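You operate a simulated robot arm through the tools that you are given. There is no shell and no other tool. Be economical: measure what you need, move in short steps, check, and stop when the job is done.

The job below is to be done with a simulated robot arm. You get a single attempt, and the scene is never put back.

## Task
Run bottle 637 in drawer 2 till it shows DUE, then rack it.
Fine: ROUND counts it down; it ends in the grey rack, in time, with the drawer shut.

The check looks at the end state, three seconds after you hand in, the way a careful person would. Anything else that was tipped, shoved, dropped, spilled or broken makes it a failure.

## Robot
A 7-joint arm with a two-finger parallel gripper on a trunk, on a base that drives. Base frame: it is fixed to the floor where the robot stands at the start and does not move with it; the origin is under the middle of the robot, x ahead of it, y to its left, z up. Readings come in cm, degrees, newtons and seconds.
With the tool pointing down near the work surface it reaches from about 20 to 74 cm from the robot's upright axis, wherever it stands. Its first joint turns from -166.0 to 166.0 degrees. Places, roughly: grey bottle rack [90, 110, 90]; incubator bottle [125, 25, 100]; incubator drawer two [110, 0, 100]. Payload 1.57 kg.
The tool frame sits at the grasp point between the pads (the TCP): z along the fingers, y along the line on which they close. The tips reach 3 cm beyond it. Largest opening 11 cm; finger width 2.4, thickness 1.2; the body of the gripper, 4.8 by 11.2 cm, starts 7.8 cm behind the TCP.
Orientation is told as [roll, pitch, yaw] about the base's x, y, z axes, in that order, counted from this pose: with the fingers straight down and closing along the base's y, the tool's x points along the base's -x, its y along +y and its z along -z.

## Interface
- The arm moves only by the tool arm_command. Its arguments are lists of equal length, an entry for each row: "xyz": the shift along the tool's x, y, z in m, a list of three; "rotation": the turn, a rotation vector about the tool's x, y, z in degrees, a list of three; "jaw": the opening, from 0 (shut) to 1 (fully open). In form: {"xyz": [[tx, ty, tz], ...], "rotation": [[ax, ay, az], ...], "jaw": [jaw, ...]}. A call has 1 to 10 rows; each row is the pose to reach, as a shift and turn from the pose commanded when the call began, along the tool's axes at that moment. A row lasts 0.2 s, in which the tool goes at most 5 cm and 8.6 degrees; a call with a longer step from one row to the next is refused whole, and so is a gripper value outside its range. A pose out of reach is approached as far as the arm can. The call stops where the force on the tool passes 40 N (or 10 N more than at its start, if that is more) or the arm is blocked; 0.2 s more then pass. Each finger travels about 4.5 cm/s and halts on what it meets, pressing with about 27 N; the grip force reading is that of the motor and also rises with nothing between the fingers. The clock runs only during rows and for 0.2 s after the last one: add rows that repeat a pose to give the fingers time. It gives the time, the measured TCP pose, the force on the tool (base axes), the opening and the grip force at its end, in the units of the frame above (readings bear some noise), with the torque about the TCP (base axes, N m) and any sound that the robot's microphone picked up.
- Cameras (640 x 400 px; columns grow to the right, rows downward): "scene" is now at [2.83, 14.02, 155.03]; the picture's right is [-0.06, -1.00, 0.00], its down [-0.59, 0.03, -0.81] and it looks along [0.81, -0.05, -0.59] (base axes); focal length 260 px, centre (320, 200). "wrist" rides on the gripper at [7, 1.6, -14.1] in the tool frame; the picture's right is [-0.23, 0.97, 0.00], its down [-0.86, -0.20, -0.48] and it looks along [-0.47, -0.11, 0.88] (tool axes); focal length 222 px, centre (320, 200). There is no depth. A picture from a camera that has moved, and an enlarged one, comes with that camera's place and axes in the base frame and with its lens. The place of the scene camera against the robot may be out by one fixed shift of up to 1.8 cm in any direction.
- get_image(camera): a new picture of that camera. The clock stands still meanwhile.
- raise_lower(by): slides the trunk up (or, below 0, down) by that many cm; the arm and the scene camera ride with it, the base frame stays. It gives what a move gives, with no picture.
- drive_base(legs): drives the robot by 1 to 6 legs, each [ahead, turn to the left] in cm and degrees, along the robot's own axes; the way and the turn of a leg run together, so that a leg with both is an arc; at most 150 cm and 180 degrees a leg. The arm and the cameras ride along, it lands a little off, and it stops where it bumps. It gives what a move gives.
- head_to(pan, tilt): turns the head with the scene camera to pan (to the left, within 155 degrees either way) and tilt (down, from -29 to 69), counted from straight ahead of the robot. It gives what a move gives.
- enlarge(camera, box): a new picture of the part [left, top, right, bottom] of that camera's present view, enlarged. The clock stands still meanwhile.
- job_done(): hands the job in; it is judged then, once.

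Go step by step. Nothing tells you exact positions but the pictures and the camera data: compare them with the known pose of the tool, close in by small moves and look again before you grip or let go. The budget is 120 turns and 78 pictures, counting those below and the enlarged ones. Unless the task says otherwise, let go and move clear before handing in, and close with one line.

The tools are called after "Request:" as a command line: name --argument value ..., lists and objects as JSON in quotes. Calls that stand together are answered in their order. arm_command: Moves the arm, as the interface text tells. Its arguments: {"type":"object","properties":{"xyz":{"type":"array","items":{"type":"array","items":{"type":"number"}}},"rotation":{"type":"array","items":{"type":"array","items":{"type":"number"}}},"jaw":{"type":"array","items":{"type":"number"}}},"required":["xyz","rotation","jaw"]} The other tools are called the same way: raise_lower (by) slides the trunk up or down; drive_base (legs) drives the base; head_to (pan, tilt) turns the head that bears the scene camera; get_image (camera) takes a picture; enlarge (camera, box) takes an enlarged picture of a part of a camera's view; job_done () hands the job in.

At the start:

```text
clock: 0.0
ee_pos: [47.16, 9.56, 99.97]
orientation: [0.0, 0.0, 0.0]
force: [-0.1, -0.1, 0.6]
wrist_torque: [-0.03, 0.02, 0.02]
opening: 11.01
grasp_force: 0.1
trunk travel left (down, up): [-47.5, 11.5]
robot x, y, heading: [0.29, 0.09, 0.2]
head pan, tilt: [-3.3, 35.9]
```

scene: 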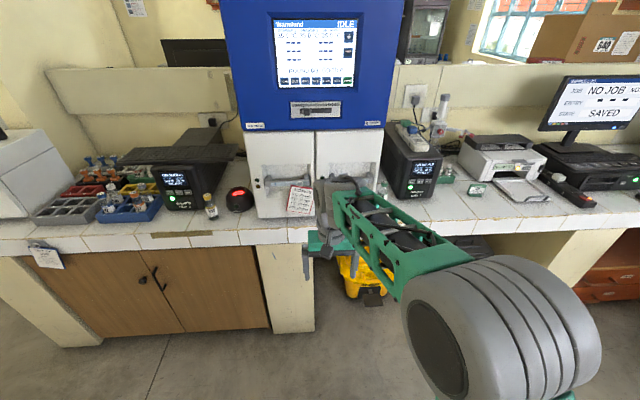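
wrist: 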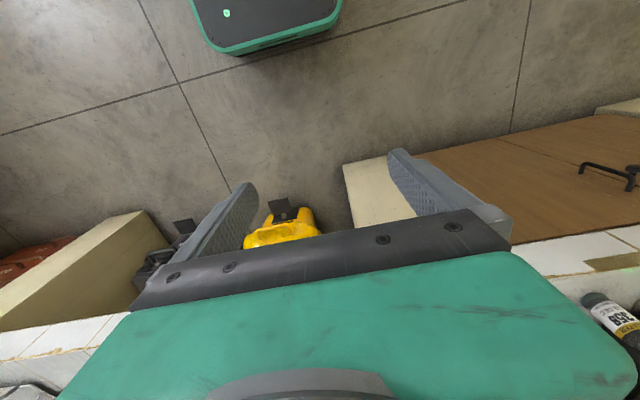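

I see the blue-and-white incubator ahead with a touch screen, two drawers beneath, and bottles around; I'll enlarge the important regions first.

Request:
enlarge --camera "scene" --box '[260, 10, 370, 125]'

Request:
enlarge --camera "scene" --box '[180, 120, 400, 260]'

Request:
enlarge --camera "scene" --box '[20, 130, 260, 250]'

```text
3.48 times, centred on (315, 68) of scene
camera zoom: at [2.83, 14.02, 155.03], right [-0.06, -1.0, 0.0], down [-0.59, 0.03, -0.81], along [0.81, -0.05, -0.59], focal length 903 px, centre (337, 661)
```

zoom: 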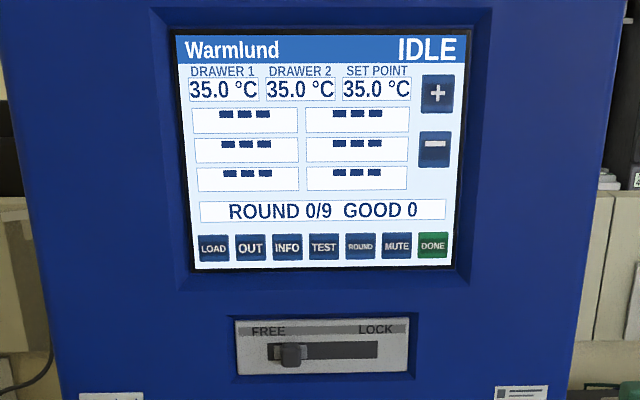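

```text
2.86 times, centred on (290, 190) of scene
camera zoom: at [2.83, 14.02, 155.03], right [-0.06, -1.0, 0.0], down [-0.59, 0.03, -0.81], along [0.81, -0.05, -0.59], focal length 742 px, centre (406, 229)
```

zoom: 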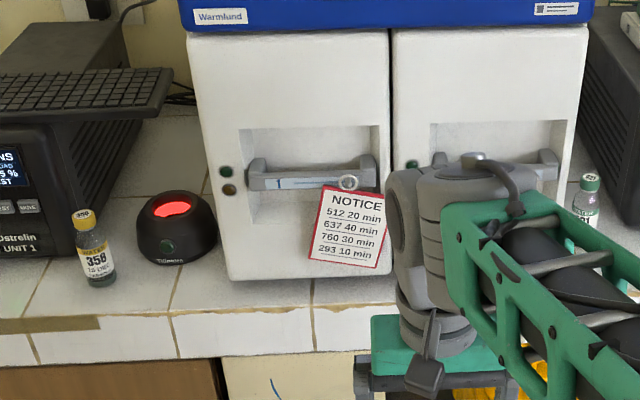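

```text
2.67 times, centred on (140, 190) of scene
camera zoom: at [2.83, 14.02, 155.03], right [-0.06, -1.0, 0.0], down [-0.59, 0.03, -0.81], along [0.81, -0.05, -0.59], focal length 692 px, centre (800, 227)
```

zoom: 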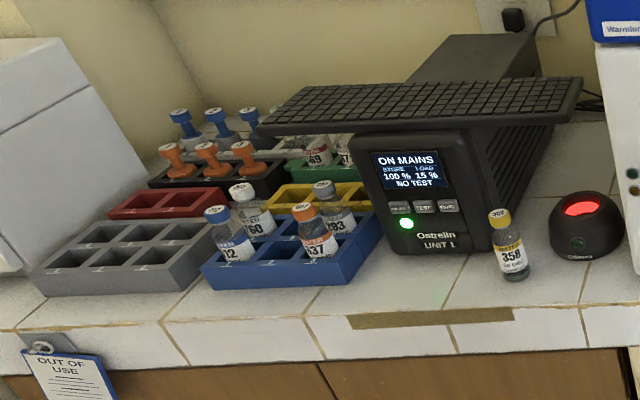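

I'll look more closely at the other things (the racks, the right bench and the tag) before moving.

Request:
enlarge --camera "scene" --box '[20, 140, 170, 235]'

Request:
enlarge --camera "scene" --box '[370, 60, 640, 230]'

Request:
enlarge --camera "scene" --box '[20, 235, 80, 275]'

Request:
enlarge --camera "scene" --box '[530, 70, 640, 140]'

```text
4.21 times, centred on (95, 188) of scene
camera zoom: at [2.83, 14.02, 155.03], right [-0.06, -1.0, 0.0], down [-0.59, 0.03, -0.81], along [0.81, -0.05, -0.59], focal length 1093 px, centre (1267, 253)
```

zoom: 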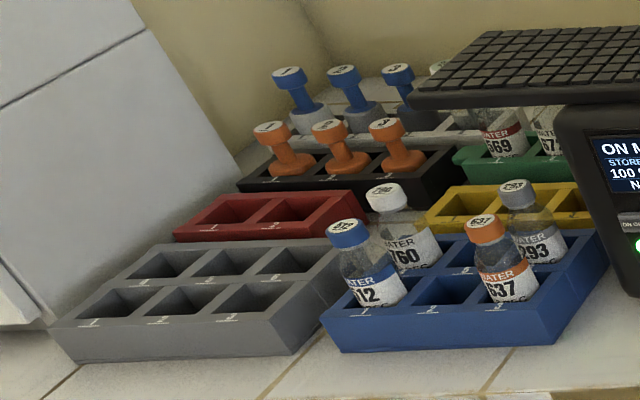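

```text
2.35 times, centred on (505, 145) of scene
camera zoom: at [2.83, 14.02, 155.03], right [-0.06, -1.0, 0.0], down [-0.59, 0.03, -0.81], along [0.81, -0.05, -0.59], focal length 611 px, centre (-115, 329)
```

zoom: 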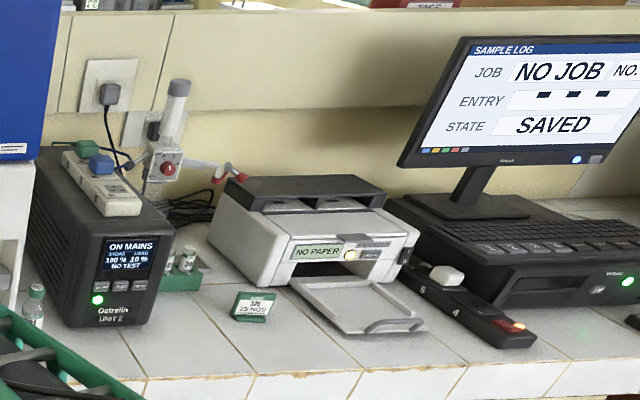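

```text
10.00 times, centred on (50, 255) of scene
camera zoom: at [2.83, 14.02, 155.03], right [-0.06, -1.0, 0.0], down [-0.59, 0.03, -0.81], along [0.81, -0.05, -0.59], focal length 2597 px, centre (3020, -350)
```

zoom: 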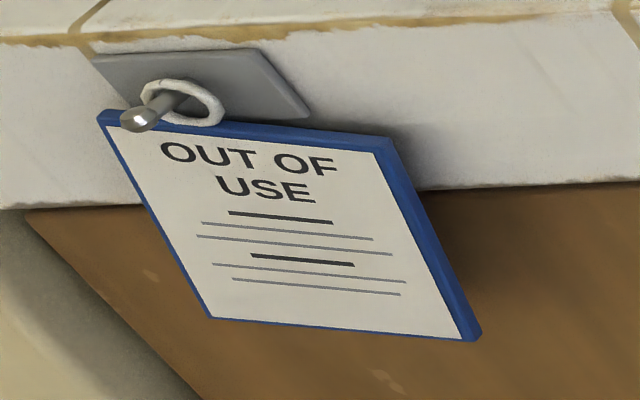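

```text
5.71 times, centred on (585, 105) of scene
camera zoom: at [2.83, 14.02, 155.03], right [-0.06, -1.0, 0.0], down [-0.59, 0.03, -0.81], along [0.81, -0.05, -0.59], focal length 1484 px, centre (-1194, 743)
```

zoom: 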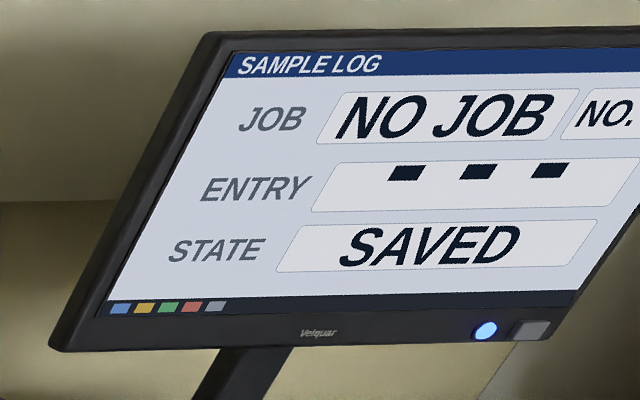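

I take the incubator front at x≈87, the screen at z≈138–152, bottle 637 (orange cap) in the blue rack at about (92, 83). I'll raise the trunk and turn the tool to point ahead, to press the screen keys with shut fingers.

Request:
raise_lower --by 11

Request:
arm_command --xyz '[[0, 0, -0.02], [0, 0, -0.04], [0, 0, -0.06], [0, 0, -0.08], [0, 0, -0.1], [0, 0, -0.12], [0, 0, -0.14], [0, 0, -0.16], [0, 0, -0.18], [0, 0, -0.2]]' --rotation '[[0, -8.5, 0], [0, -17, 0], [0, -25.5, 0], [0, -34, 0], [0, -42.5, 0], [0, -51, 0], [0, -59.5, 0], [0, -68, 0], [0, -76.5, 0], [0, -85, 0]]' --jaw '[0.8, 0.6, 0.4, 0.2, 0, 0, 0, 0, 0, 0]'

Request:
get_image --camera "scene"

```text
clock: 1.4
ee_pos: [47.2, 9.57, 110.91]
orientation: [0.0, 0.0, 0.0]
force: [0.5, 0.0, 0.3]
wrist_torque: [0.02, -0.02, 0.0]
opening: 11.0
grasp_force: 0.1
trunk travel left (down, up): [-58.5, 0.5]
robot x, y, heading: [0.38, 0.0, -0.0]
head pan, tilt: [-3.3, 35.9]
```

```text
clock: 3.6
ee_pos: [47.32, 9.72, 130.96]
orientation: [-0.3, -85.1, 0.2]
force: [-0.3, -0.7, -0.3]
wrist_torque: [-0.04, 0.0, 0.0]
opening: 0.01
grasp_force: 20.8
trunk travel left (down, up): [-58.5, 0.5]
robot x, y, heading: [-0.22, -0.02, -0.1]
head pan, tilt: [-3.3, 35.9]
```

```text
68 pictures are left
camera scene: at [2.84, 14.03, 166.03], right [-0.06, -1.0, 0.0], down [-0.59, 0.03, -0.81], along [0.81, -0.05, -0.59], focal length 260 px, centre (320, 200)
```

scene: 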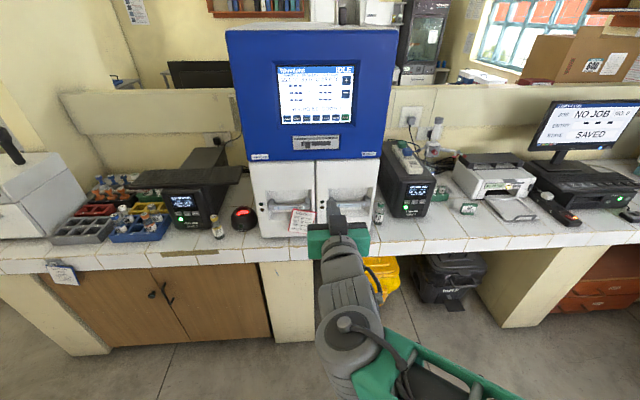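

The tool points ahead now at (47.3, 9.7, 131). I'll check the fingertip in the scene picture to calibrate the camera shift, and look closely at the screen and drawers.

Request:
enlarge --camera "scene" --box '[240, 40, 400, 260]'

Request:
get_image --camera "wrist"

```text
1.82 times, centred on (320, 150) of scene
camera zoom: at [2.84, 14.03, 166.03], right [-0.06, -1.0, 0.0], down [-0.59, 0.03, -0.81], along [0.81, -0.05, -0.59], focal length 472 px, centre (320, 291)
```

zoom: 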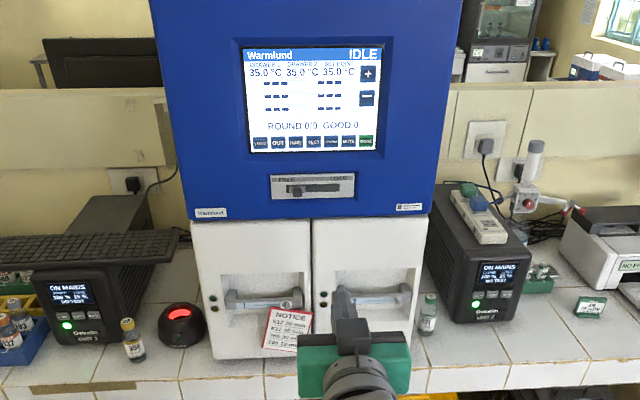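

```text
66 pictures are left
camera wrist: at [32.61, 11.33, 125.29], right [0.02, 0.97, 0.23], down [-0.4, -0.2, 0.89], along [0.91, -0.11, 0.39], focal length 222 px, centre (320, 200)
```

wrist: 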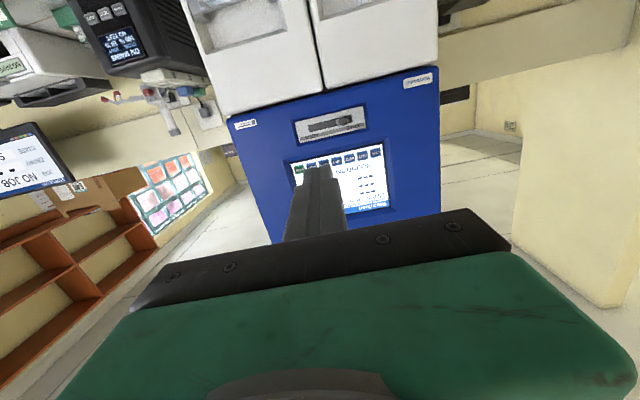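

The panel face comes out at x≈84.7 and the key row at z≈138.6, with LOAD at y≈20.3 and DONE at y≈2.0 (about 3.05 apart). I'll drive 25 cm ahead and aim at LOAD.

Request:
drive_base --legs '[[25, 0]]'

Request:
arm_command --xyz '[[-0.02, 0.03, 0], [-0.04, 0.06, 0], [-0.07, 0.09, 0], [-0.077, 0.106, 0], [-0.077, 0.106, 0]]' --rotation '[[0, -2, 0], [0, -4, 0], [0, -5, 0], [0, -5, 0], [0, -5, 0]]' --jaw '[0, 0, 0, 0, 0]'

Request:
get_image --camera "wrist"

```text
clock: 5.4
ee_pos: [72.23, 9.66, 130.99]
orientation: [0.0, -85.0, -0.1]
force: [0.3, -0.1, -0.5]
wrist_torque: [-0.04, 0.02, 0.03]
opening: 0.0
grasp_force: 21.1
trunk travel left (down, up): [-58.5, 0.5]
robot x, y, heading: [24.84, 0.18, -0.1]
head pan, tilt: [-3.3, 35.9]
```

```text
clock: 6.6
ee_pos: [72.62, 20.21, 138.79]
orientation: [119.6, -90.1, -119.7]
force: [0.6, -0.2, -0.1]
wrist_torque: [0.02, 0.01, 0.02]
opening: 0.0
grasp_force: 21.5
trunk travel left (down, up): [-58.5, 0.5]
robot x, y, heading: [24.88, -0.11, 0.2]
head pan, tilt: [-3.3, 35.9]
```

```text
65 pictures are left
camera wrist: at [58.51, 21.85, 131.74], right [0.0, 0.97, 0.23], down [-0.48, -0.2, 0.85], along [0.88, -0.11, 0.47], focal length 222 px, centre (320, 200)
```

wrist: 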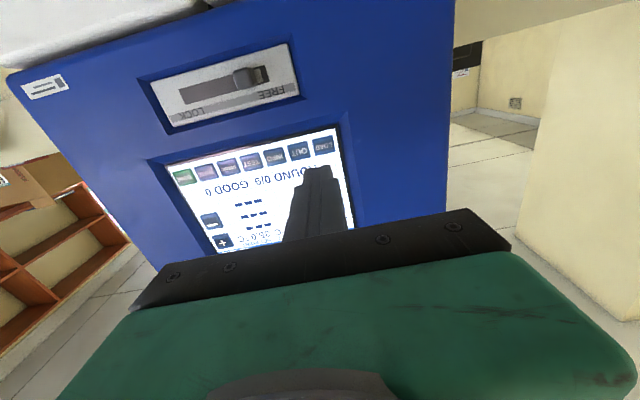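

LOAD is confirmed at (84.7, 20.6, 138.7); I press it now with small forward steps and back off.

Request:
arm_command --xyz '[[0, 0.003, 0.04], [0, 0.003, 0.075], [0, 0.003, 0.083], [0, 0.003, 0.088], [0, 0.003, 0.091], [0, 0.003, 0.094], [0, 0.003, 0.097]]' --rotation '[[0, 0, 0], [0, 0, 0], [0, 0, 0], [0, 0, 0], [0, 0, 0], [0, 0, 0], [0, 0, 0]]' --jaw '[0, 0, 0, 0, 0, 0, 0]'

Request:
get_image --camera "scene"

```text
clock: 8.2
ee_pos: [82.27, 20.42, 138.58]
orientation: [-61.1, -90.0, 61.0]
force: [-6.0, -2.6, -2.5]
wrist_torque: [-0.01, 0.03, -0.02]
opening: 0.0
grasp_force: 21.4
trunk travel left (down, up): [-58.5, 0.5]
robot x, y, heading: [24.72, 0.01, -0.1]
head pan, tilt: [-3.3, 35.9]
heard: click
```

```text
64 pictures are left
camera scene: at [27.5, 13.98, 166.03], right [-0.06, -1.0, 0.0], down [-0.58, 0.04, -0.81], along [0.81, -0.05, -0.59], focal length 260 px, centre (320, 200)
```

scene: 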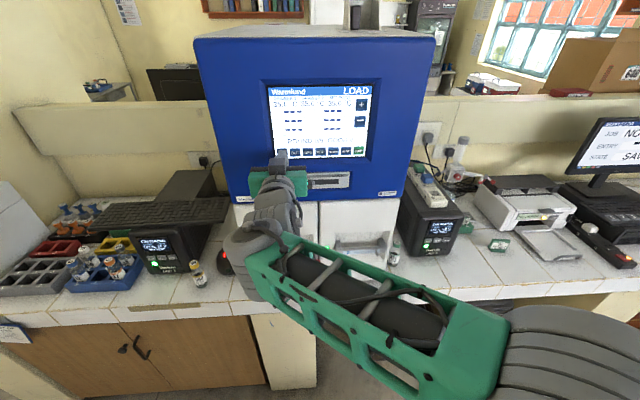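

It clicked and the screen shows LOAD. I back off and read it enlarged.

Request:
arm_command --xyz '[[0, 0, -0.04], [0, 0, -0.08], [0, 0, -0.12], [0, 0, -0.12]]' --rotation '[[0, 0, 0], [0, 0, 0], [0, 0, 0], [0, 0, 0]]' --jaw '[0, 0, 0, 0]'

Request:
enlarge --camera "scene" --box '[230, 75, 410, 275]'

```text
clock: 9.2
ee_pos: [70.4, 20.43, 138.52]
orientation: [127.6, -89.9, -127.8]
force: [0.5, 0.0, -0.7]
wrist_torque: [0.03, -0.03, 0.0]
opening: 0.0
grasp_force: 21.4
trunk travel left (down, up): [-58.5, 0.5]
robot x, y, heading: [24.69, -0.09, -0.0]
head pan, tilt: [-3.3, 35.9]
```

```text
2.00 times, centred on (320, 175) of scene
camera zoom: at [27.61, 13.98, 166.03], right [-0.06, -1.0, 0.0], down [-0.59, 0.04, -0.81], along [0.81, -0.05, -0.59], focal length 519 px, centre (320, 250)
```

zoom: 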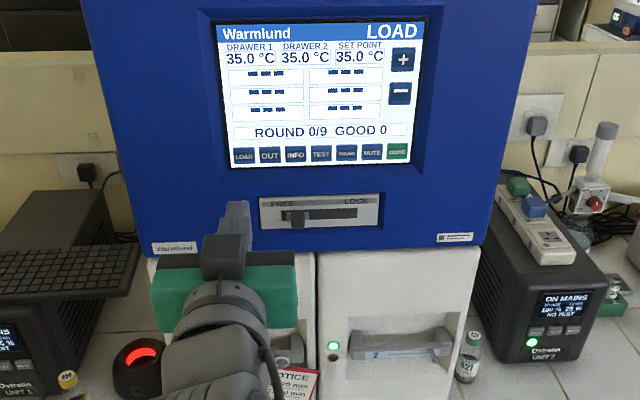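

The LOAD mode lit drawer 2's green lamp. Next I open drawer 2: its handle bar is at about (88, -2, 101); I'll bring the tool in front of it, rolled 90° so the fingers close above and below the bar, and look.

Request:
arm_command --xyz '[[0.0365, -0.0224, -0.004], [0.073, -0.0448, -0.008], [0.1095, -0.067, -0.012], [0.146, -0.0896, -0.016], [0.1825, -0.112, -0.02], [0.219, -0.134, -0.024], [0.2555, -0.157, -0.028], [0.292, -0.179, -0.032], [0.328, -0.2, -0.036], [0.365, -0.224, -0.04]]' --rotation '[[0, 0, 8.5], [0, 0, 17], [0, 0, 25.5], [0, 0, 34], [0, 0, 42.5], [0, 0, 51], [0, 0, 59.5], [0, 0, 68], [0, 0, 76.5], [0, 0, 85]]' --jaw '[0, 0, 0, 0, 0.1, 0.2, 0.3, 0.4, 0.5, 0.5]'

Request:
get_image --camera "wrist"

Request:
get_image --camera "scene"

```text
clock: 11.0
ee_pos: [70.51, 7.04, 120.61]
orientation: [99.9, -12.6, -93.4]
force: [-0.7, 0.1, -0.1]
wrist_torque: [-0.01, 0.03, 0.01]
opening: 4.4
grasp_force: 0.1
trunk travel left (down, up): [-58.5, 0.5]
robot x, y, heading: [24.92, -0.05, -0.1]
head pan, tilt: [-3.3, 35.9]
stopped in row 8: the arm was blocked; the commanded pose is now the measured one
```

```text
62 pictures are left
camera wrist: at [56.69, 14.54, 118.25], right [-0.17, 0.0, 0.99], down [-0.49, -0.87, -0.09], along [0.86, -0.5, 0.14], focal length 222 px, centre (320, 200)
```

wrist: 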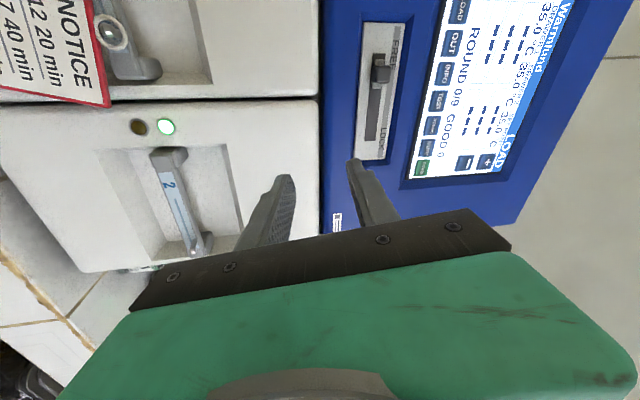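

```text
61 pictures are left
camera scene: at [27.61, 13.97, 166.04], right [-0.06, -1.0, 0.0], down [-0.59, 0.04, -0.81], along [0.81, -0.05, -0.59], focal length 260 px, centre (320, 200)
```

scene: 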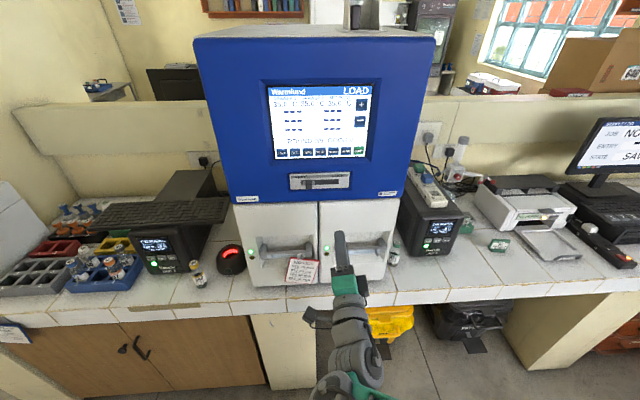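

The arm hit a joint limit while rolling; the tool is level-ish and rolled ~77°. Lowering the trunk 18 cm brings it to handle height, then I finish aligning and shift right.

Request:
raise_lower --by -18

Request:
arm_command --xyz '[[0, 0, -0.01], [-0.02, 0, -0.02], [-0.04, 0, -0.03], [-0.06, -0.005, -0.04], [-0.085, -0.005, -0.04], [-0.085, -0.005, -0.04]]' --rotation '[[2, 0.3, 2.5], [4, 0.6, 5], [6, 0.9, 7.5], [8, 1.1, 10], [9.9, 1.3, 12.4], [9.9, 1.3, 12.4]]' --jaw '[0.45, 0.45, 0.45, 0.45, 0.45, 0.45]'

Request:
get_image --camera "wrist"

```text
clock: 13.0
ee_pos: [70.6, 7.05, 102.51]
orientation: [99.8, -12.5, -93.2]
force: [0.5, -0.4, -0.2]
wrist_torque: [-0.01, 0.03, -0.02]
opening: 4.38
grasp_force: 0.0
trunk travel left (down, up): [-40.5, 18.5]
robot x, y, heading: [24.82, -0.28, -0.5]
head pan, tilt: [-3.3, 35.9]
```

```text
clock: 14.2
ee_pos: [66.31, 17.02, 103.87]
orientation: [90.5, -0.3, -65.6]
force: [-0.2, 0.8, 0.2]
wrist_torque: [0.0, -0.01, -0.03]
opening: 4.96
grasp_force: 0.1
out of reach, approached as far as the arm can: row 3, 4, 5
trunk travel left (down, up): [-40.5, 18.5]
robot x, y, heading: [24.7, -0.01, -0.1]
head pan, tilt: [-3.3, 35.9]
stopped in row 5: the arm was blocked; the commanded pose is now the measured one
```

```text
60 pictures are left
camera wrist: at [50.5, 17.6, 105.25], right [0.08, -0.21, 0.98], down [-0.08, -0.98, -0.2], along [0.99, -0.06, -0.1], focal length 222 px, centre (320, 200)
```

wrist: 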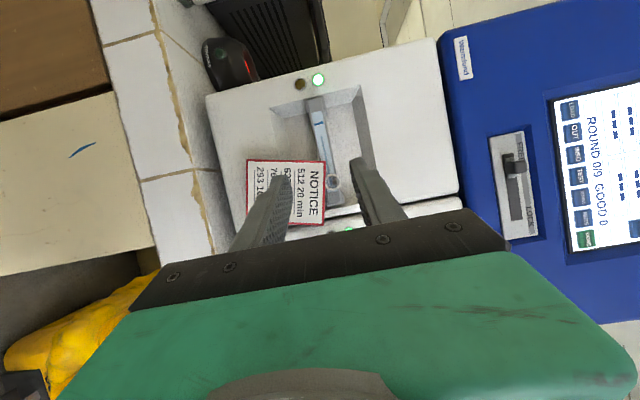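

The roll in that sense is limited by the wrist. I'll back the base off 10 cm and roll the tool the other way in two stages.

Request:
drive_base --legs '[[-10, 0]]'

Request:
arm_command --xyz '[[0, 0, 0], [0, 0, 0], [0, 0, 0], [0, 0, 0], [0, 0, 0], [0, 0, 0], [0, 0, 0], [0, 0, 0], [0, 0, 0], [0, 0, 0]]' --rotation '[[0, 0, -8.5], [0, 0, -17], [0, 0, -25.5], [0, 0, -34], [0, 0, -42.5], [0, 0, -51], [0, 0, -59.5], [0, 0, -68], [0, 0, -76.5], [0, 0, -85]]' --jaw '[0.45, 0.45, 0.45, 0.45, 0.45, 0.45, 0.45, 0.45, 0.45, 0.45]'

```text
clock: 15.4
ee_pos: [56.05, 17.1, 103.95]
orientation: [90.7, -0.4, -65.7]
force: [-0.5, -0.1, -0.1]
wrist_torque: [0.01, 0.0, 0.02]
opening: 4.96
grasp_force: 0.2
trunk travel left (down, up): [-40.5, 18.5]
robot x, y, heading: [14.61, -0.14, 0.0]
head pan, tilt: [-3.3, 35.9]
```

```text
clock: 17.6
ee_pos: [55.02, 18.13, 104.07]
orientation: [104.7, -86.1, -80.4]
force: [0.4, 1.1, -0.1]
wrist_torque: [0.01, -0.02, 0.02]
opening: 4.96
grasp_force: 0.0
trunk travel left (down, up): [-40.5, 18.5]
robot x, y, heading: [14.46, -0.23, 0.0]
head pan, tilt: [-3.3, 35.9]
```

Rolled back to neutral with a 24° yaw; now I take out the yaw and shift right.

Request:
arm_command --xyz '[[0, -0.03, -0.015], [0, -0.06, -0.03], [0, -0.09, -0.042], [0, -0.11, -0.05], [0, -0.13, -0.06], [0, -0.13, -0.06]]' --rotation '[[6, 0, 0], [12, 0, 0], [18, 0, 0], [24.4, 0, 0], [24.4, 0, 0], [24.4, 0, 0]]' --jaw '[0.45, 0.45, 0.45, 0.45, 0.45, 0.45]'

Request:
arm_command --xyz '[[0, 0, 0], [0, 0, 0], [0, 0, 0], [0, 0, 0], [0, 0, 0], [0, 0, 0], [0, 0, 0], [0, 0, 0], [0, 0, 0], [0, 0, 0]]' --rotation '[[0, 0, -8.5], [0, 0, -17], [0, 0, -25.5], [0, 0, -34], [0, 0, -42.5], [0, 0, -51], [0, 0, -59.5], [0, 0, -68], [0, 0, -76.5], [0, 0, -85]]' --jaw '[0.45, 0.45, 0.45, 0.45, 0.45, 0.45, 0.45, 0.45, 0.45, 0.45]'

Request:
get_image --camera "wrist"

```text
clock: 19.0
ee_pos: [57.13, 6.13, 105.49]
orientation: [98.6, -83.5, -98.7]
force: [0.4, -0.1, 0.0]
wrist_torque: [0.01, 0.01, 0.02]
opening: 4.94
grasp_force: 0.1
out of reach, approached as far as the arm can: row 1, 2, 3, 4, 5, 6
trunk travel left (down, up): [-40.5, 18.5]
robot x, y, heading: [14.63, 0.18, 0.2]
head pan, tilt: [-3.3, 35.9]
```

```text
clock: 21.4
ee_pos: [57.03, 6.17, 105.56]
orientation: [-91.2, -11.7, 90.2]
force: [0.2, -0.7, 0.2]
wrist_torque: [-0.02, 0.04, 0.0]
opening: 4.95
grasp_force: 0.0
trunk travel left (down, up): [-40.5, 18.5]
robot x, y, heading: [14.63, -0.39, 0.1]
head pan, tilt: [-3.3, 35.9]
stopped in row 10: the arm was blocked; the commanded pose is now the measured one
```

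```text
59 pictures are left
camera wrist: at [42.96, -0.31, 102.39], right [0.02, 0.42, -0.91], down [-0.49, 0.8, 0.36], along [0.87, 0.43, 0.22], focal length 222 px, centre (320, 200)
```

wrist: 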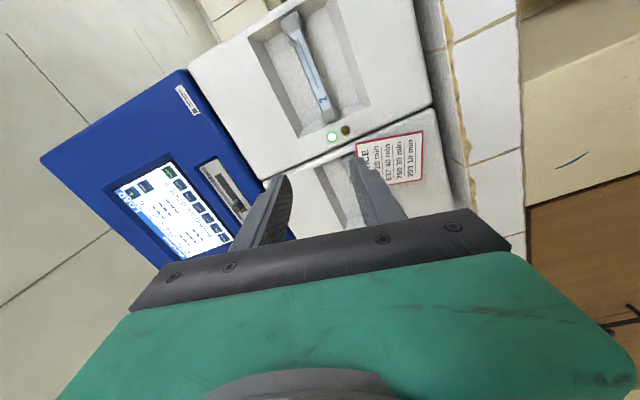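

The tool is level and rolled -78°. I move right and forward toward the bar (est. at (87, -2.5, 103)) and try to complete the roll there.

Request:
arm_command --xyz '[[0.022, 0.001, 0.025], [0.044, 0.002, 0.05], [0.066, 0.003, 0.075], [0.088, 0.004, 0.1], [0.088, 0.004, 0.13], [0.088, 0.004, 0.13], [0.088, 0.004, 0.13]]' --rotation '[[0, 0, 0], [0, 0, 0], [0, 0, 0], [0, 0, 0], [0, 0, -6], [0, 0, -11], [0, 0, -11]]' --jaw '[0.45, 0.45, 0.45, 0.45, 0.45, 0.45, 0.45]'

Request:
get_image --camera "wrist"

Request:
get_image --camera "scene"

```text
clock: 21.9
ee_pos: [57.43, 16.52, 105.85]
orientation: [-92.2, -12.0, 110.6]
force: [0.5, -1.9, -0.5]
wrist_torque: [-0.02, -0.03, 0.18]
opening: 4.97
grasp_force: 0.1
trunk travel left (down, up): [-40.5, 18.5]
robot x, y, heading: [14.54, -0.37, 0.1]
head pan, tilt: [-3.3, 35.9]
stopped in row 2: the arm was blocked; the commanded pose is now the measured one
```

```text
58 pictures are left
camera wrist: at [46.56, 5.58, 102.26], right [-0.11, 0.41, -0.9], down [-0.74, 0.58, 0.35], along [0.67, 0.71, 0.24], focal length 222 px, centre (320, 200)
```

wrist: 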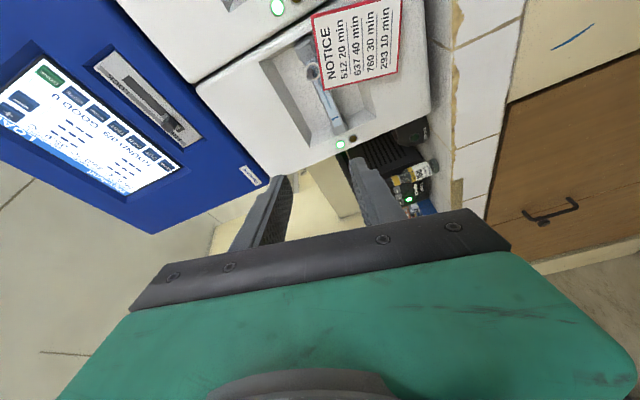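

```text
57 pictures are left
camera scene: at [17.47, 13.61, 148.28], right [-0.06, -1.0, 0.0], down [-0.59, 0.04, -0.81], along [0.81, -0.04, -0.59], focal length 260 px, centre (320, 200)
```

scene: 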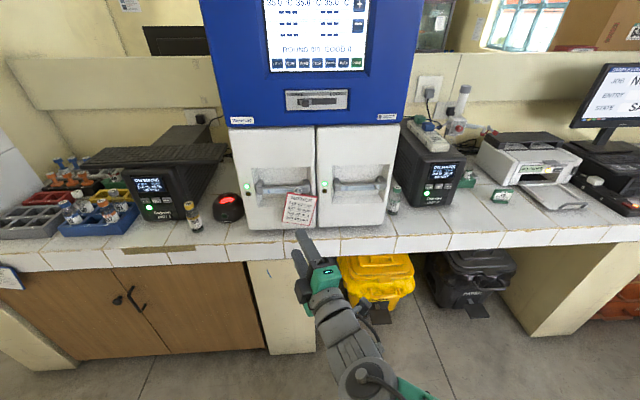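

The cramped distance (tool only ~42 cm from the axis while level) is what blocks it. I'll drive back 15 cm so the arm extends more, then go forward and straighten the yaw.

Request:
drive_base --legs '[[-15, 0]]'

Request:
arm_command --xyz '[[0.01, 0, 0.04], [0.022, 0, 0.08], [0.035, 0, 0.11], [0.07, -0.003, 0.12], [0.1, -0.007, 0.128], [0.13, -0.012, 0.131], [0.16, -0.015, 0.131], [0.19, -0.018, 0.131], [0.22, -0.022, 0.131], [0.22, -0.022, 0.131]]' --rotation '[[0, 0, 0], [0, 0, 0], [0, 0, 0], [0.8, 4, -0.1], [1.7, 8, -0.2], [2.5, 12, -0.4], [3.3, 16, -0.5], [4.2, 20, -0.6], [4.2, 20, -0.6], [4.2, 20, -0.6]]' --jaw '[0.45, 0.45, 0.45, 0.45, 0.45, 0.45, 0.45, 0.45, 0.45, 0.45]'

```text
clock: 23.3
ee_pos: [42.48, 16.82, 105.6]
orientation: [-92.3, -11.8, 110.6]
force: [-0.2, -0.2, 0.0]
wrist_torque: [-0.02, -0.02, -0.01]
opening: 4.96
grasp_force: 0.1
trunk travel left (down, up): [-40.5, 18.5]
robot x, y, heading: [-0.28, -0.0, -0.3]
head pan, tilt: [-3.3, 35.9]
```

```text
clock: 25.5
ee_pos: [62.45, 0.85, 103.38]
orientation: [-92.3, -12.0, 90.1]
force: [0.7, -0.2, 0.8]
wrist_torque: [0.01, -0.01, 0.02]
opening: 4.94
grasp_force: 0.0
trunk travel left (down, up): [-40.5, 18.5]
robot x, y, heading: [-0.65, -0.12, -0.1]
head pan, tilt: [-3.3, 35.9]
```

That worked smoothly. I finish the roll and move closer to the bar.

Request:
arm_command --xyz '[[0.01, 0, 0.03], [0.025, 0.004, 0.06], [0.033, 0.008, 0.09], [0.033, 0.008, 0.1], [0.033, 0.008, 0.1]]' --rotation '[[0, 0, -3], [1, 0, -6], [2, 0, -9], [2.3, 0, -12], [2.3, 0, -12]]' --jaw '[0.45, 0.45, 0.45, 0.45, 0.45]'

Request:
get_image --camera "wrist"

Request:
enlarge --camera "scene" --box '[220, 100, 420, 260]'

```text
clock: 26.7
ee_pos: [72.39, -2.27, 102.55]
orientation: [-94.5, 0.1, 89.5]
force: [0.3, 0.3, 1.3]
wrist_torque: [-0.02, 0.01, 0.01]
opening: 4.95
grasp_force: 0.0
trunk travel left (down, up): [-40.5, 18.5]
robot x, y, heading: [-0.68, 0.05, 0.0]
head pan, tilt: [-3.3, 35.9]
```

```text
56 pictures are left
camera wrist: at [58.5, -9.2, 99.9], right [0.08, 0.23, -0.97], down [-0.49, 0.86, 0.16], along [0.87, 0.46, 0.18], focal length 222 px, centre (320, 200)
```

wrist: 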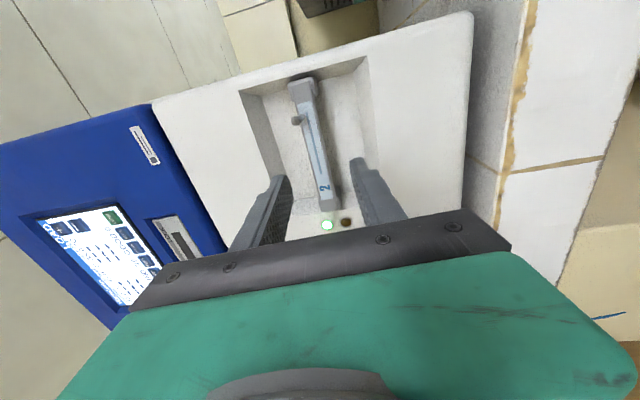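

```text
2.50 times, centred on (320, 180) of scene
camera zoom: at [2.4, 13.99, 148.03], right [-0.06, -1.0, 0.0], down [-0.59, 0.03, -0.81], along [0.81, -0.05, -0.59], focal length 649 px, centre (320, 250)
```

zoom: 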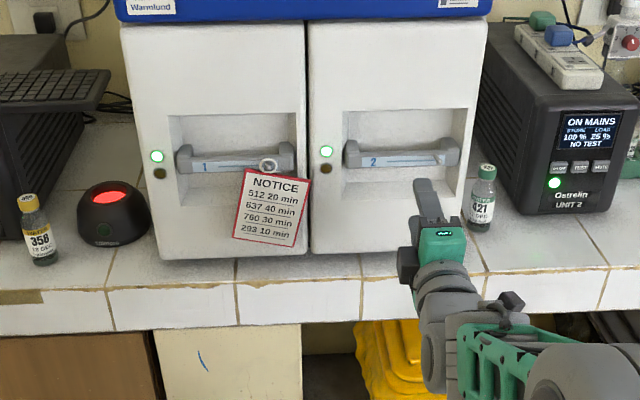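

The bar comes out at (85, -2.2, 104), with a stud near y≈-5.4. I'll approach in z=104 at y≈-1.5, level the tool, and stop just short to look.

Request:
arm_command --xyz '[[-0.003, -0.003, 0.02], [-0.006, -0.007, 0.045], [-0.008, -0.007, 0.07], [-0.008, -0.007, 0.07]]' --rotation '[[-2, 0, 0], [-4.3, 0, 0], [-4.3, 0, 0], [-4.3, 0, 0]]' --jaw '[0.45, 0.45, 0.45, 0.45]'

Request:
get_image --camera "wrist"

Request:
enlarge --camera "scene" --box '[300, 110, 400, 200]'

```text
clock: 27.7
ee_pos: [79.35, -1.64, 103.84]
orientation: [-90.1, -0.1, 89.5]
force: [0.3, 0.0, -1.0]
wrist_torque: [-0.01, -0.01, 0.01]
opening: 4.93
grasp_force: 0.1
trunk travel left (down, up): [-40.5, 18.5]
robot x, y, heading: [-0.25, 0.51, 0.2]
head pan, tilt: [-3.3, 35.9]
```

```text
54 pictures are left
camera wrist: at [65.2, -8.44, 102.18], right [0.0, 0.23, -0.97], down [-0.47, 0.86, 0.2], along [0.88, 0.46, 0.11], focal length 222 px, centre (320, 200)
```

wrist: 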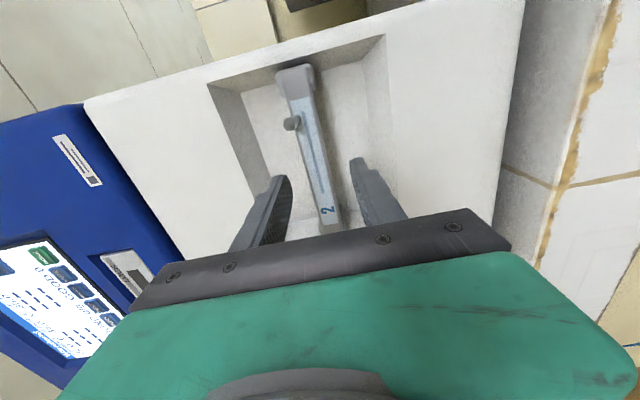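

```text
4.44 times, centred on (350, 155) of scene
camera zoom: at [2.43, 13.99, 148.03], right [-0.06, -1.0, 0.0], down [-0.59, 0.03, -0.81], along [0.81, -0.05, -0.59], focal length 1154 px, centre (187, 400)
```

zoom: 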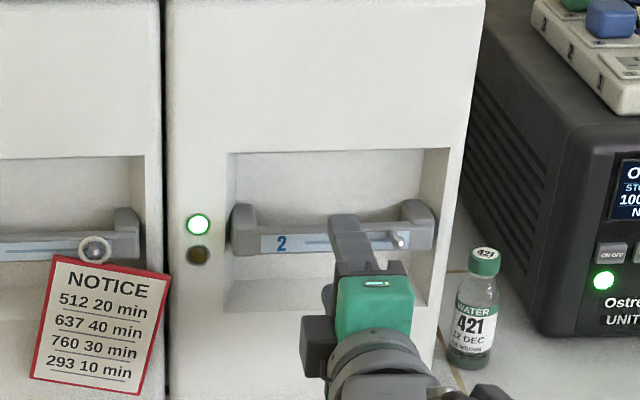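

The fingers straddle the bar. I advance with care and close on it.

Request:
arm_command --xyz '[[0, 0, 0.02], [0, 0, 0.035], [0, 0, 0.045], [0, 0, 0.05], [0, 0, 0.05], [0, 0, 0.05], [0, 0, 0.05], [0, 0, 0.05], [0, 0, 0.05]]' --rotation '[[0, 0, 0], [0, 0, 0], [0, 0, 0], [0, 0, 0], [0, 0, 0], [0, 0, 0], [0, 0, 0], [0, 0, 0], [0, 0, 0]]' --jaw '[0.45, 0.45, 0.45, 0.45, 0.3, 0.15, 0.0, 0.0, 0.0]'

Request:
get_image --camera "wrist"

```text
clock: 29.7
ee_pos: [84.45, -1.57, 104.07]
orientation: [-90.3, 0.0, 89.5]
force: [3.5, 0.5, 5.8]
wrist_torque: [-0.41, 0.02, 0.07]
opening: 2.16
grasp_force: 34.9
trunk travel left (down, up): [-40.5, 18.5]
robot x, y, heading: [-0.71, -0.36, 0.2]
head pan, tilt: [-3.3, 35.9]
```

```text
52 pictures are left
camera wrist: at [70.19, -8.43, 102.39], right [0.01, 0.23, -0.97], down [-0.47, 0.86, 0.2], along [0.88, 0.46, 0.11], focal length 222 px, centre (320, 200)
```

wrist: 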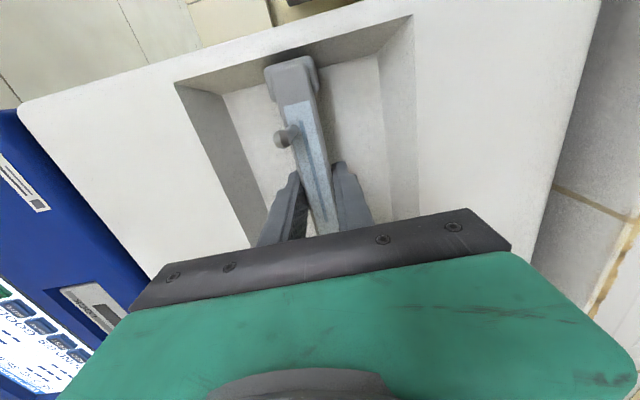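

The bar is gripped (2.16 cm). I pull the drawer out.

Request:
arm_command --xyz '[[0, 0, -0.01], [0, 0, -0.03], [0, 0, -0.05], [0, 0, -0.07], [0, 0, -0.09], [0, 0, -0.11], [0, 0, -0.13], [0, 0, -0.15], [0, 0, -0.17], [0, 0, -0.19]]' --rotation '[[0, 0, 0], [0, 0, 0], [0, 0, 0], [0, 0, 0], [0, 0, 0], [0, 0, 0], [0, 0, 0], [0, 0, 0], [0, 0, 0], [0, 0, 0]]' --jaw '[0, 0, 0, 0, 0, 0, 0, 0, 0, 0]'

Request:
get_image --camera "scene"

```text
clock: 31.9
ee_pos: [65.32, -1.77, 104.06]
orientation: [-90.4, 0.0, 89.5]
force: [-2.2, -3.9, 19.7]
wrist_torque: [-0.39, 0.31, 0.01]
opening: 2.15
grasp_force: 34.9
trunk travel left (down, up): [-40.5, 18.5]
robot x, y, heading: [-0.2, 0.05, 0.0]
head pan, tilt: [-3.3, 35.9]
```

```text
51 pictures are left
camera scene: at [2.18, 13.94, 148.05], right [-0.06, -1.0, 0.0], down [-0.58, 0.03, -0.81], along [0.81, -0.05, -0.58], focal length 260 px, centre (320, 200)
```

scene: 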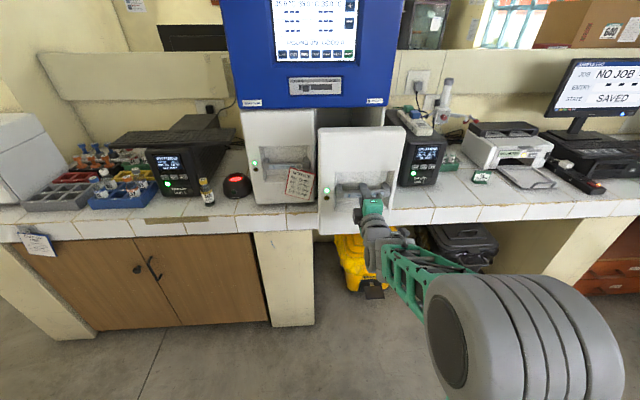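

The drawer is out 19 cm. I release, back off 6 cm and raise the trunk to look into it.

Request:
arm_command --xyz '[[0, 0, 0], [0, 0, 0], [0, 0, 0], [0, 0, -0.02], [0, 0, -0.04], [0, 0, -0.06], [0, 0, -0.06]]' --rotation '[[0, 0, 0], [0, 0, 0], [0, 0, 0], [0, 0, 0], [0, 0, 0], [0, 0, 0], [0, 0, 0]]' --jaw '[0.2, 0.45, 0.45, 0.45, 0.45, 0.45, 0.45]'

Request:
raise_lower --by 18

Request:
enlarge --camera "scene" --box '[210, 80, 430, 270]'

```text
clock: 33.5
ee_pos: [59.29, -1.52, 103.92]
orientation: [-90.2, 0.1, 89.6]
force: [-0.9, -0.3, 0.4]
wrist_torque: [0.01, 0.03, 0.03]
opening: 4.97
grasp_force: 0.2
trunk travel left (down, up): [-40.5, 18.5]
robot x, y, heading: [0.01, 0.1, 0.2]
head pan, tilt: [-3.3, 35.9]
```

```text
clock: 35.5
ee_pos: [59.38, -1.36, 121.83]
orientation: [-90.2, 0.1, 89.4]
force: [-0.4, -0.3, -0.5]
wrist_torque: [0.01, 0.02, 0.02]
opening: 4.94
grasp_force: 0.2
trunk travel left (down, up): [-58.5, 0.5]
robot x, y, heading: [-0.45, 0.14, 0.2]
head pan, tilt: [-3.3, 35.9]
```

```text
2.11 times, centred on (320, 175) of scene
camera zoom: at [2.4, 13.99, 166.03], right [-0.06, -1.0, 0.0], down [-0.59, 0.03, -0.81], along [0.81, -0.05, -0.59], focal length 547 px, centre (320, 253)
```

zoom: 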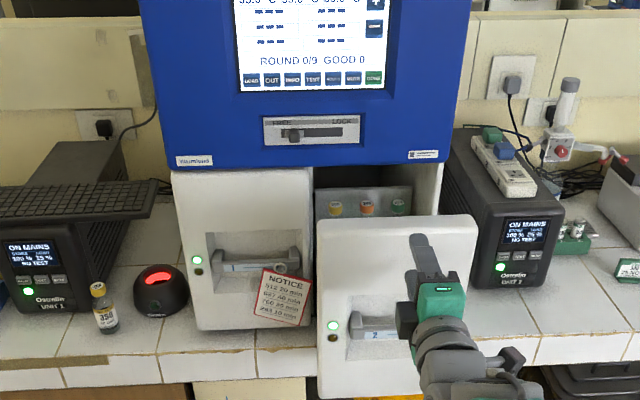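

Drawer 2 already holds bottles at its back. I'll turn the tool to point down above the drawer to look inside with the wrist camera.

Request:
arm_command --xyz '[[0, -0.03, 0], [0, -0.06, 0], [0, -0.09, 0], [0, -0.12, 0], [0, -0.15, 0], [0, -0.18, 0], [0, -0.2, 0], [0, -0.2, 0.02], [0, -0.2, 0.04], [0, -0.2, 0.06]]' --rotation '[[-8.5, 0, 0], [-17, 0, 0], [-25.5, 0, 0], [-34, 0, 0], [-42.5, 0, 0], [-51, 0, 0], [-59.5, 0, 0], [-68, 0, 0], [-76.5, 0, 0], [-85, 0, 0]]' --jaw '[0.45, 0.45, 0.45, 0.45, 0.45, 0.45, 0.45, 0.45, 0.45, 0.45]'

Request:
get_image --camera "wrist"

```text
clock: 37.7
ee_pos: [61.33, -1.53, 139.91]
orientation: [-10.8, 0.0, 89.5]
force: [-0.2, -0.4, 0.5]
wrist_torque: [-0.02, -0.03, 0.03]
opening: 4.94
grasp_force: 0.1
out of reach, approached as far as the arm can: row 8, 9, 10
trunk travel left (down, up): [-58.5, 0.5]
robot x, y, heading: [-0.4, 0.2, 0.3]
head pan, tilt: [-3.3, 35.9]
```

```text
49 pictures are left
camera wrist: at [57.06, -8.36, 153.47], right [-0.95, 0.24, -0.18], down [0.11, 0.85, 0.51], along [0.28, 0.46, -0.84], focal length 222 px, centre (320, 200)
```

wrist: 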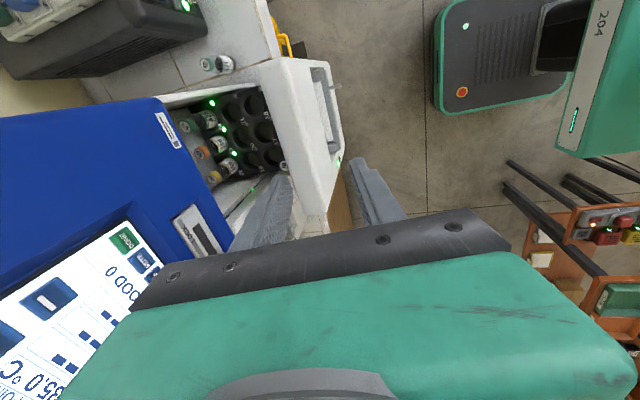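

Request:
enlarge --camera "wrist" --box '[150, 60, 310, 220]'

```text
2.50 times, centred on (230, 140) of wrist
camera zoom: at [57.06, -8.36, 153.47], right [-0.95, 0.24, -0.18], down [0.11, 0.85, 0.51], along [0.28, 0.46, -0.84], focal length 555 px, centre (545, 350)
```

zoom: 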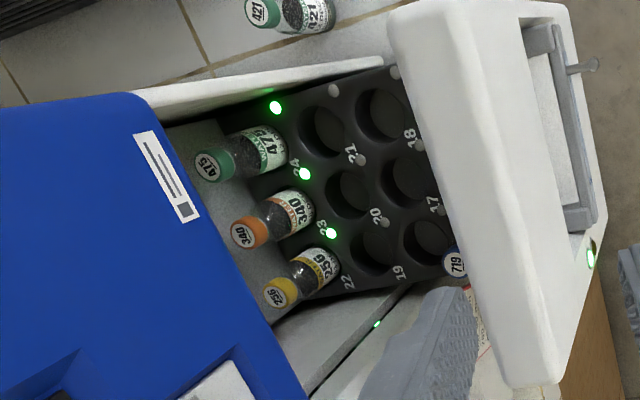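

The drawer holds 475, 340, 256 in its back row (22–24) and 719 at front left (16); 17–21 are free. I'll drive 10 cm ahead, yaw the tool back to neutral, and then pull the drawer further from inside its front panel.

Request:
drive_base --legs '[[9, 0]]'

Request:
arm_command --xyz '[[0, 0, 0], [0, 0, 0], [0, 0, 0], [0, 0, 0], [0, 0, 0], [0, 0, 0], [0, 0, 0], [0, 0, 0], [0, 0, 0], [0, 0, 0]]' --rotation '[[0, 0, 8.5], [0, 0, 17], [0, 0, 25.5], [0, 0, 34], [0, 0, 42.5], [0, 0, 51], [0, 0, 59.5], [0, 0, 68], [0, 0, 76.5], [0, 0, 85]]' --jaw '[0.4, 0.3, 0.2, 0.1, 0, 0, 0, 0, 0, 0]'

Request:
get_image --camera "wrist"

```text
clock: 38.8
ee_pos: [70.74, -1.36, 139.82]
orientation: [-10.7, -0.1, 89.6]
force: [0.9, -0.5, 0.0]
wrist_torque: [-0.01, 0.05, 0.03]
opening: 4.96
grasp_force: 0.0
trunk travel left (down, up): [-58.5, 0.5]
robot x, y, heading: [8.96, -0.16, 0.3]
head pan, tilt: [-3.3, 35.9]
```

```text
clock: 40.5
ee_pos: [70.84, -1.47, 139.82]
orientation: [-5.2, -10.1, 27.8]
force: [6.2, -0.1, -5.0]
wrist_torque: [0.03, 0.15, 0.01]
opening: 0.0
grasp_force: 20.8
trunk travel left (down, up): [-58.5, 0.5]
robot x, y, heading: [8.75, -0.38, -0.0]
head pan, tilt: [-3.3, 35.9]
stopped in row 8: the force on the tool passed its limit (the readings are from after the stop); the commanded pose is now the measured one
```

```text
47 pictures are left
camera wrist: at [61.23, -3.18, 152.39], right [-0.24, 0.97, -0.05], down [0.74, 0.22, 0.64], along [0.63, 0.12, -0.77], focal length 222 px, centre (320, 200)
```

wrist: 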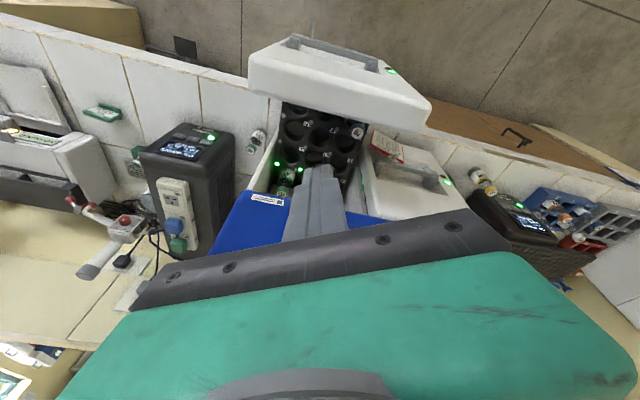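

A contact stopped the turn. I look at the scene to see what touches.

Request:
get_image --camera "scene"

```text
46 pictures are left
camera scene: at [11.54, 14.0, 166.03], right [-0.06, -1.0, 0.0], down [-0.59, 0.03, -0.81], along [0.81, -0.05, -0.59], focal length 260 px, centre (320, 200)
```

scene: 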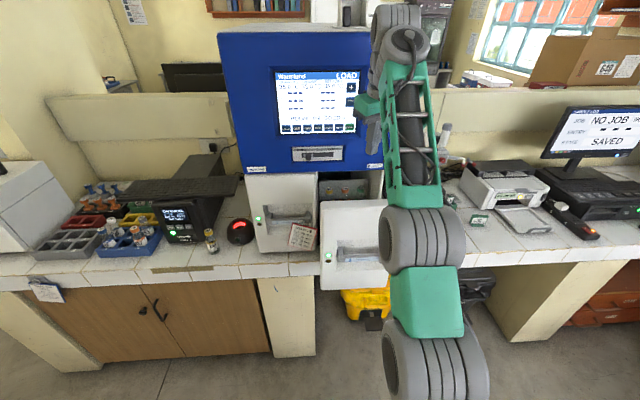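

The wrist appears close to the blue panel, so I back off 8 cm, then finish turning and levelling there.

Request:
drive_base --legs '[[-8, 0]]'

Request:
arm_command --xyz '[[0, 0, 0], [0, 0, 0], [0, 0, 0], [0, 0, 0], [0, 0, 0]]' --rotation '[[0, 0, 7], [0, 0, 14], [0, 0, 21], [0, 0, 28], [0, 0, 28]]' --jaw '[0, 0, 0, 0, 0]'

Request:
enlarge --camera "scene" --box '[220, 50, 440, 220]'

```text
clock: 41.6
ee_pos: [62.57, -1.43, 140.03]
orientation: [-5.5, -10.0, 27.7]
force: [7.0, -4.9, -7.1]
wrist_torque: [0.66, 0.03, 0.57]
opening: 0.0
grasp_force: 21.6
trunk travel left (down, up): [-58.5, 0.5]
robot x, y, heading: [0.59, 0.17, -0.1]
head pan, tilt: [-3.3, 35.9]
```

```text
clock: 41.9
ee_pos: [62.82, -1.44, 139.99]
orientation: [-5.4, -10.4, 26.3]
force: [0.8, -1.2, -1.5]
wrist_torque: [0.11, 0.04, 0.13]
opening: 0.0
grasp_force: 21.9
trunk travel left (down, up): [-58.5, 0.5]
robot x, y, heading: [0.43, 0.14, -0.1]
head pan, tilt: [-3.3, 35.9]
stopped in row 1: the force on the tool passed its limit (the readings are from after the stop); the commanded pose is now the measured one
```

```text
2.35 times, centred on (330, 135) of scene
camera zoom: at [3.43, 13.99, 166.03], right [-0.06, -1.0, 0.0], down [-0.59, 0.03, -0.81], along [0.81, -0.05, -0.59], focal length 611 px, centre (296, 353)
```

zoom: 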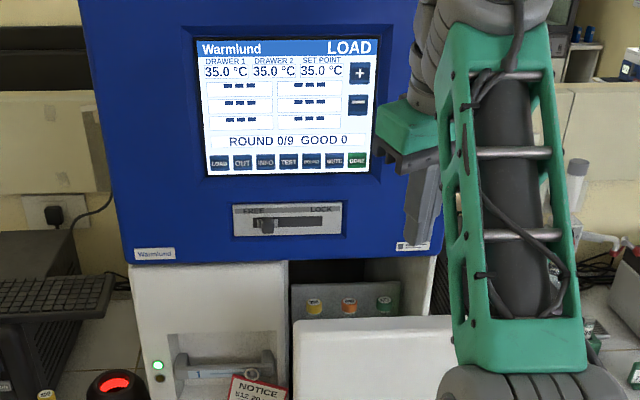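

The hand is meeting its own forearm because the tool-down pose is too high. I back off 20 cm, lower the tool, and straighten it there.

Request:
drive_base --legs '[[-20, 0]]'

Request:
arm_command --xyz '[[-0.006, -0.003, 0.045], [-0.012, -0.006, 0.09], [-0.018, -0.009, 0.135], [-0.025, -0.012, 0.18], [-0.031, -0.0136, 0.225], [-0.031, -0.0136, 0.232], [-0.031, -0.0136, 0.232], [-0.031, -0.0136, 0.232], [-0.031, -0.0136, 0.232], [-0.031, -0.0136, 0.232]]' --rotation '[[0, 0, 0], [0, 0, 0], [0, 0, 0], [0, 0, 0], [0, 0, 0], [-0.1, 3.5, 6.5], [-0.2, 7, 13], [-0.3, 10.5, 19.5], [-0.35, 13, 25.7], [-0.35, 13, 25.7]]' --jaw '[0, 0, 0, 0, 0, 0, 0, 0, 0, 0]'

```text
clock: 43.5
ee_pos: [42.77, -1.51, 139.9]
orientation: [-5.5, -10.5, 26.2]
force: [2.6, -0.8, -2.6]
wrist_torque: [0.05, -0.01, 0.06]
opening: 0.01
grasp_force: 21.2
trunk travel left (down, up): [-58.5, 0.5]
robot x, y, heading: [-19.4, 0.34, 0.1]
head pan, tilt: [-3.3, 35.9]
```

```text
clock: 45.7
ee_pos: [50.65, -1.53, 117.85]
orientation: [-2.7, 1.0, -0.3]
force: [0.3, -0.3, 0.0]
wrist_torque: [0.05, 0.02, 0.01]
opening: 0.0
grasp_force: 21.0
out of reach, approached as far as the arm can: row 7, 8, 9
trunk travel left (down, up): [-58.5, 0.5]
robot x, y, heading: [-19.47, -0.41, 0.1]
head pan, tilt: [-3.3, 35.9]
```

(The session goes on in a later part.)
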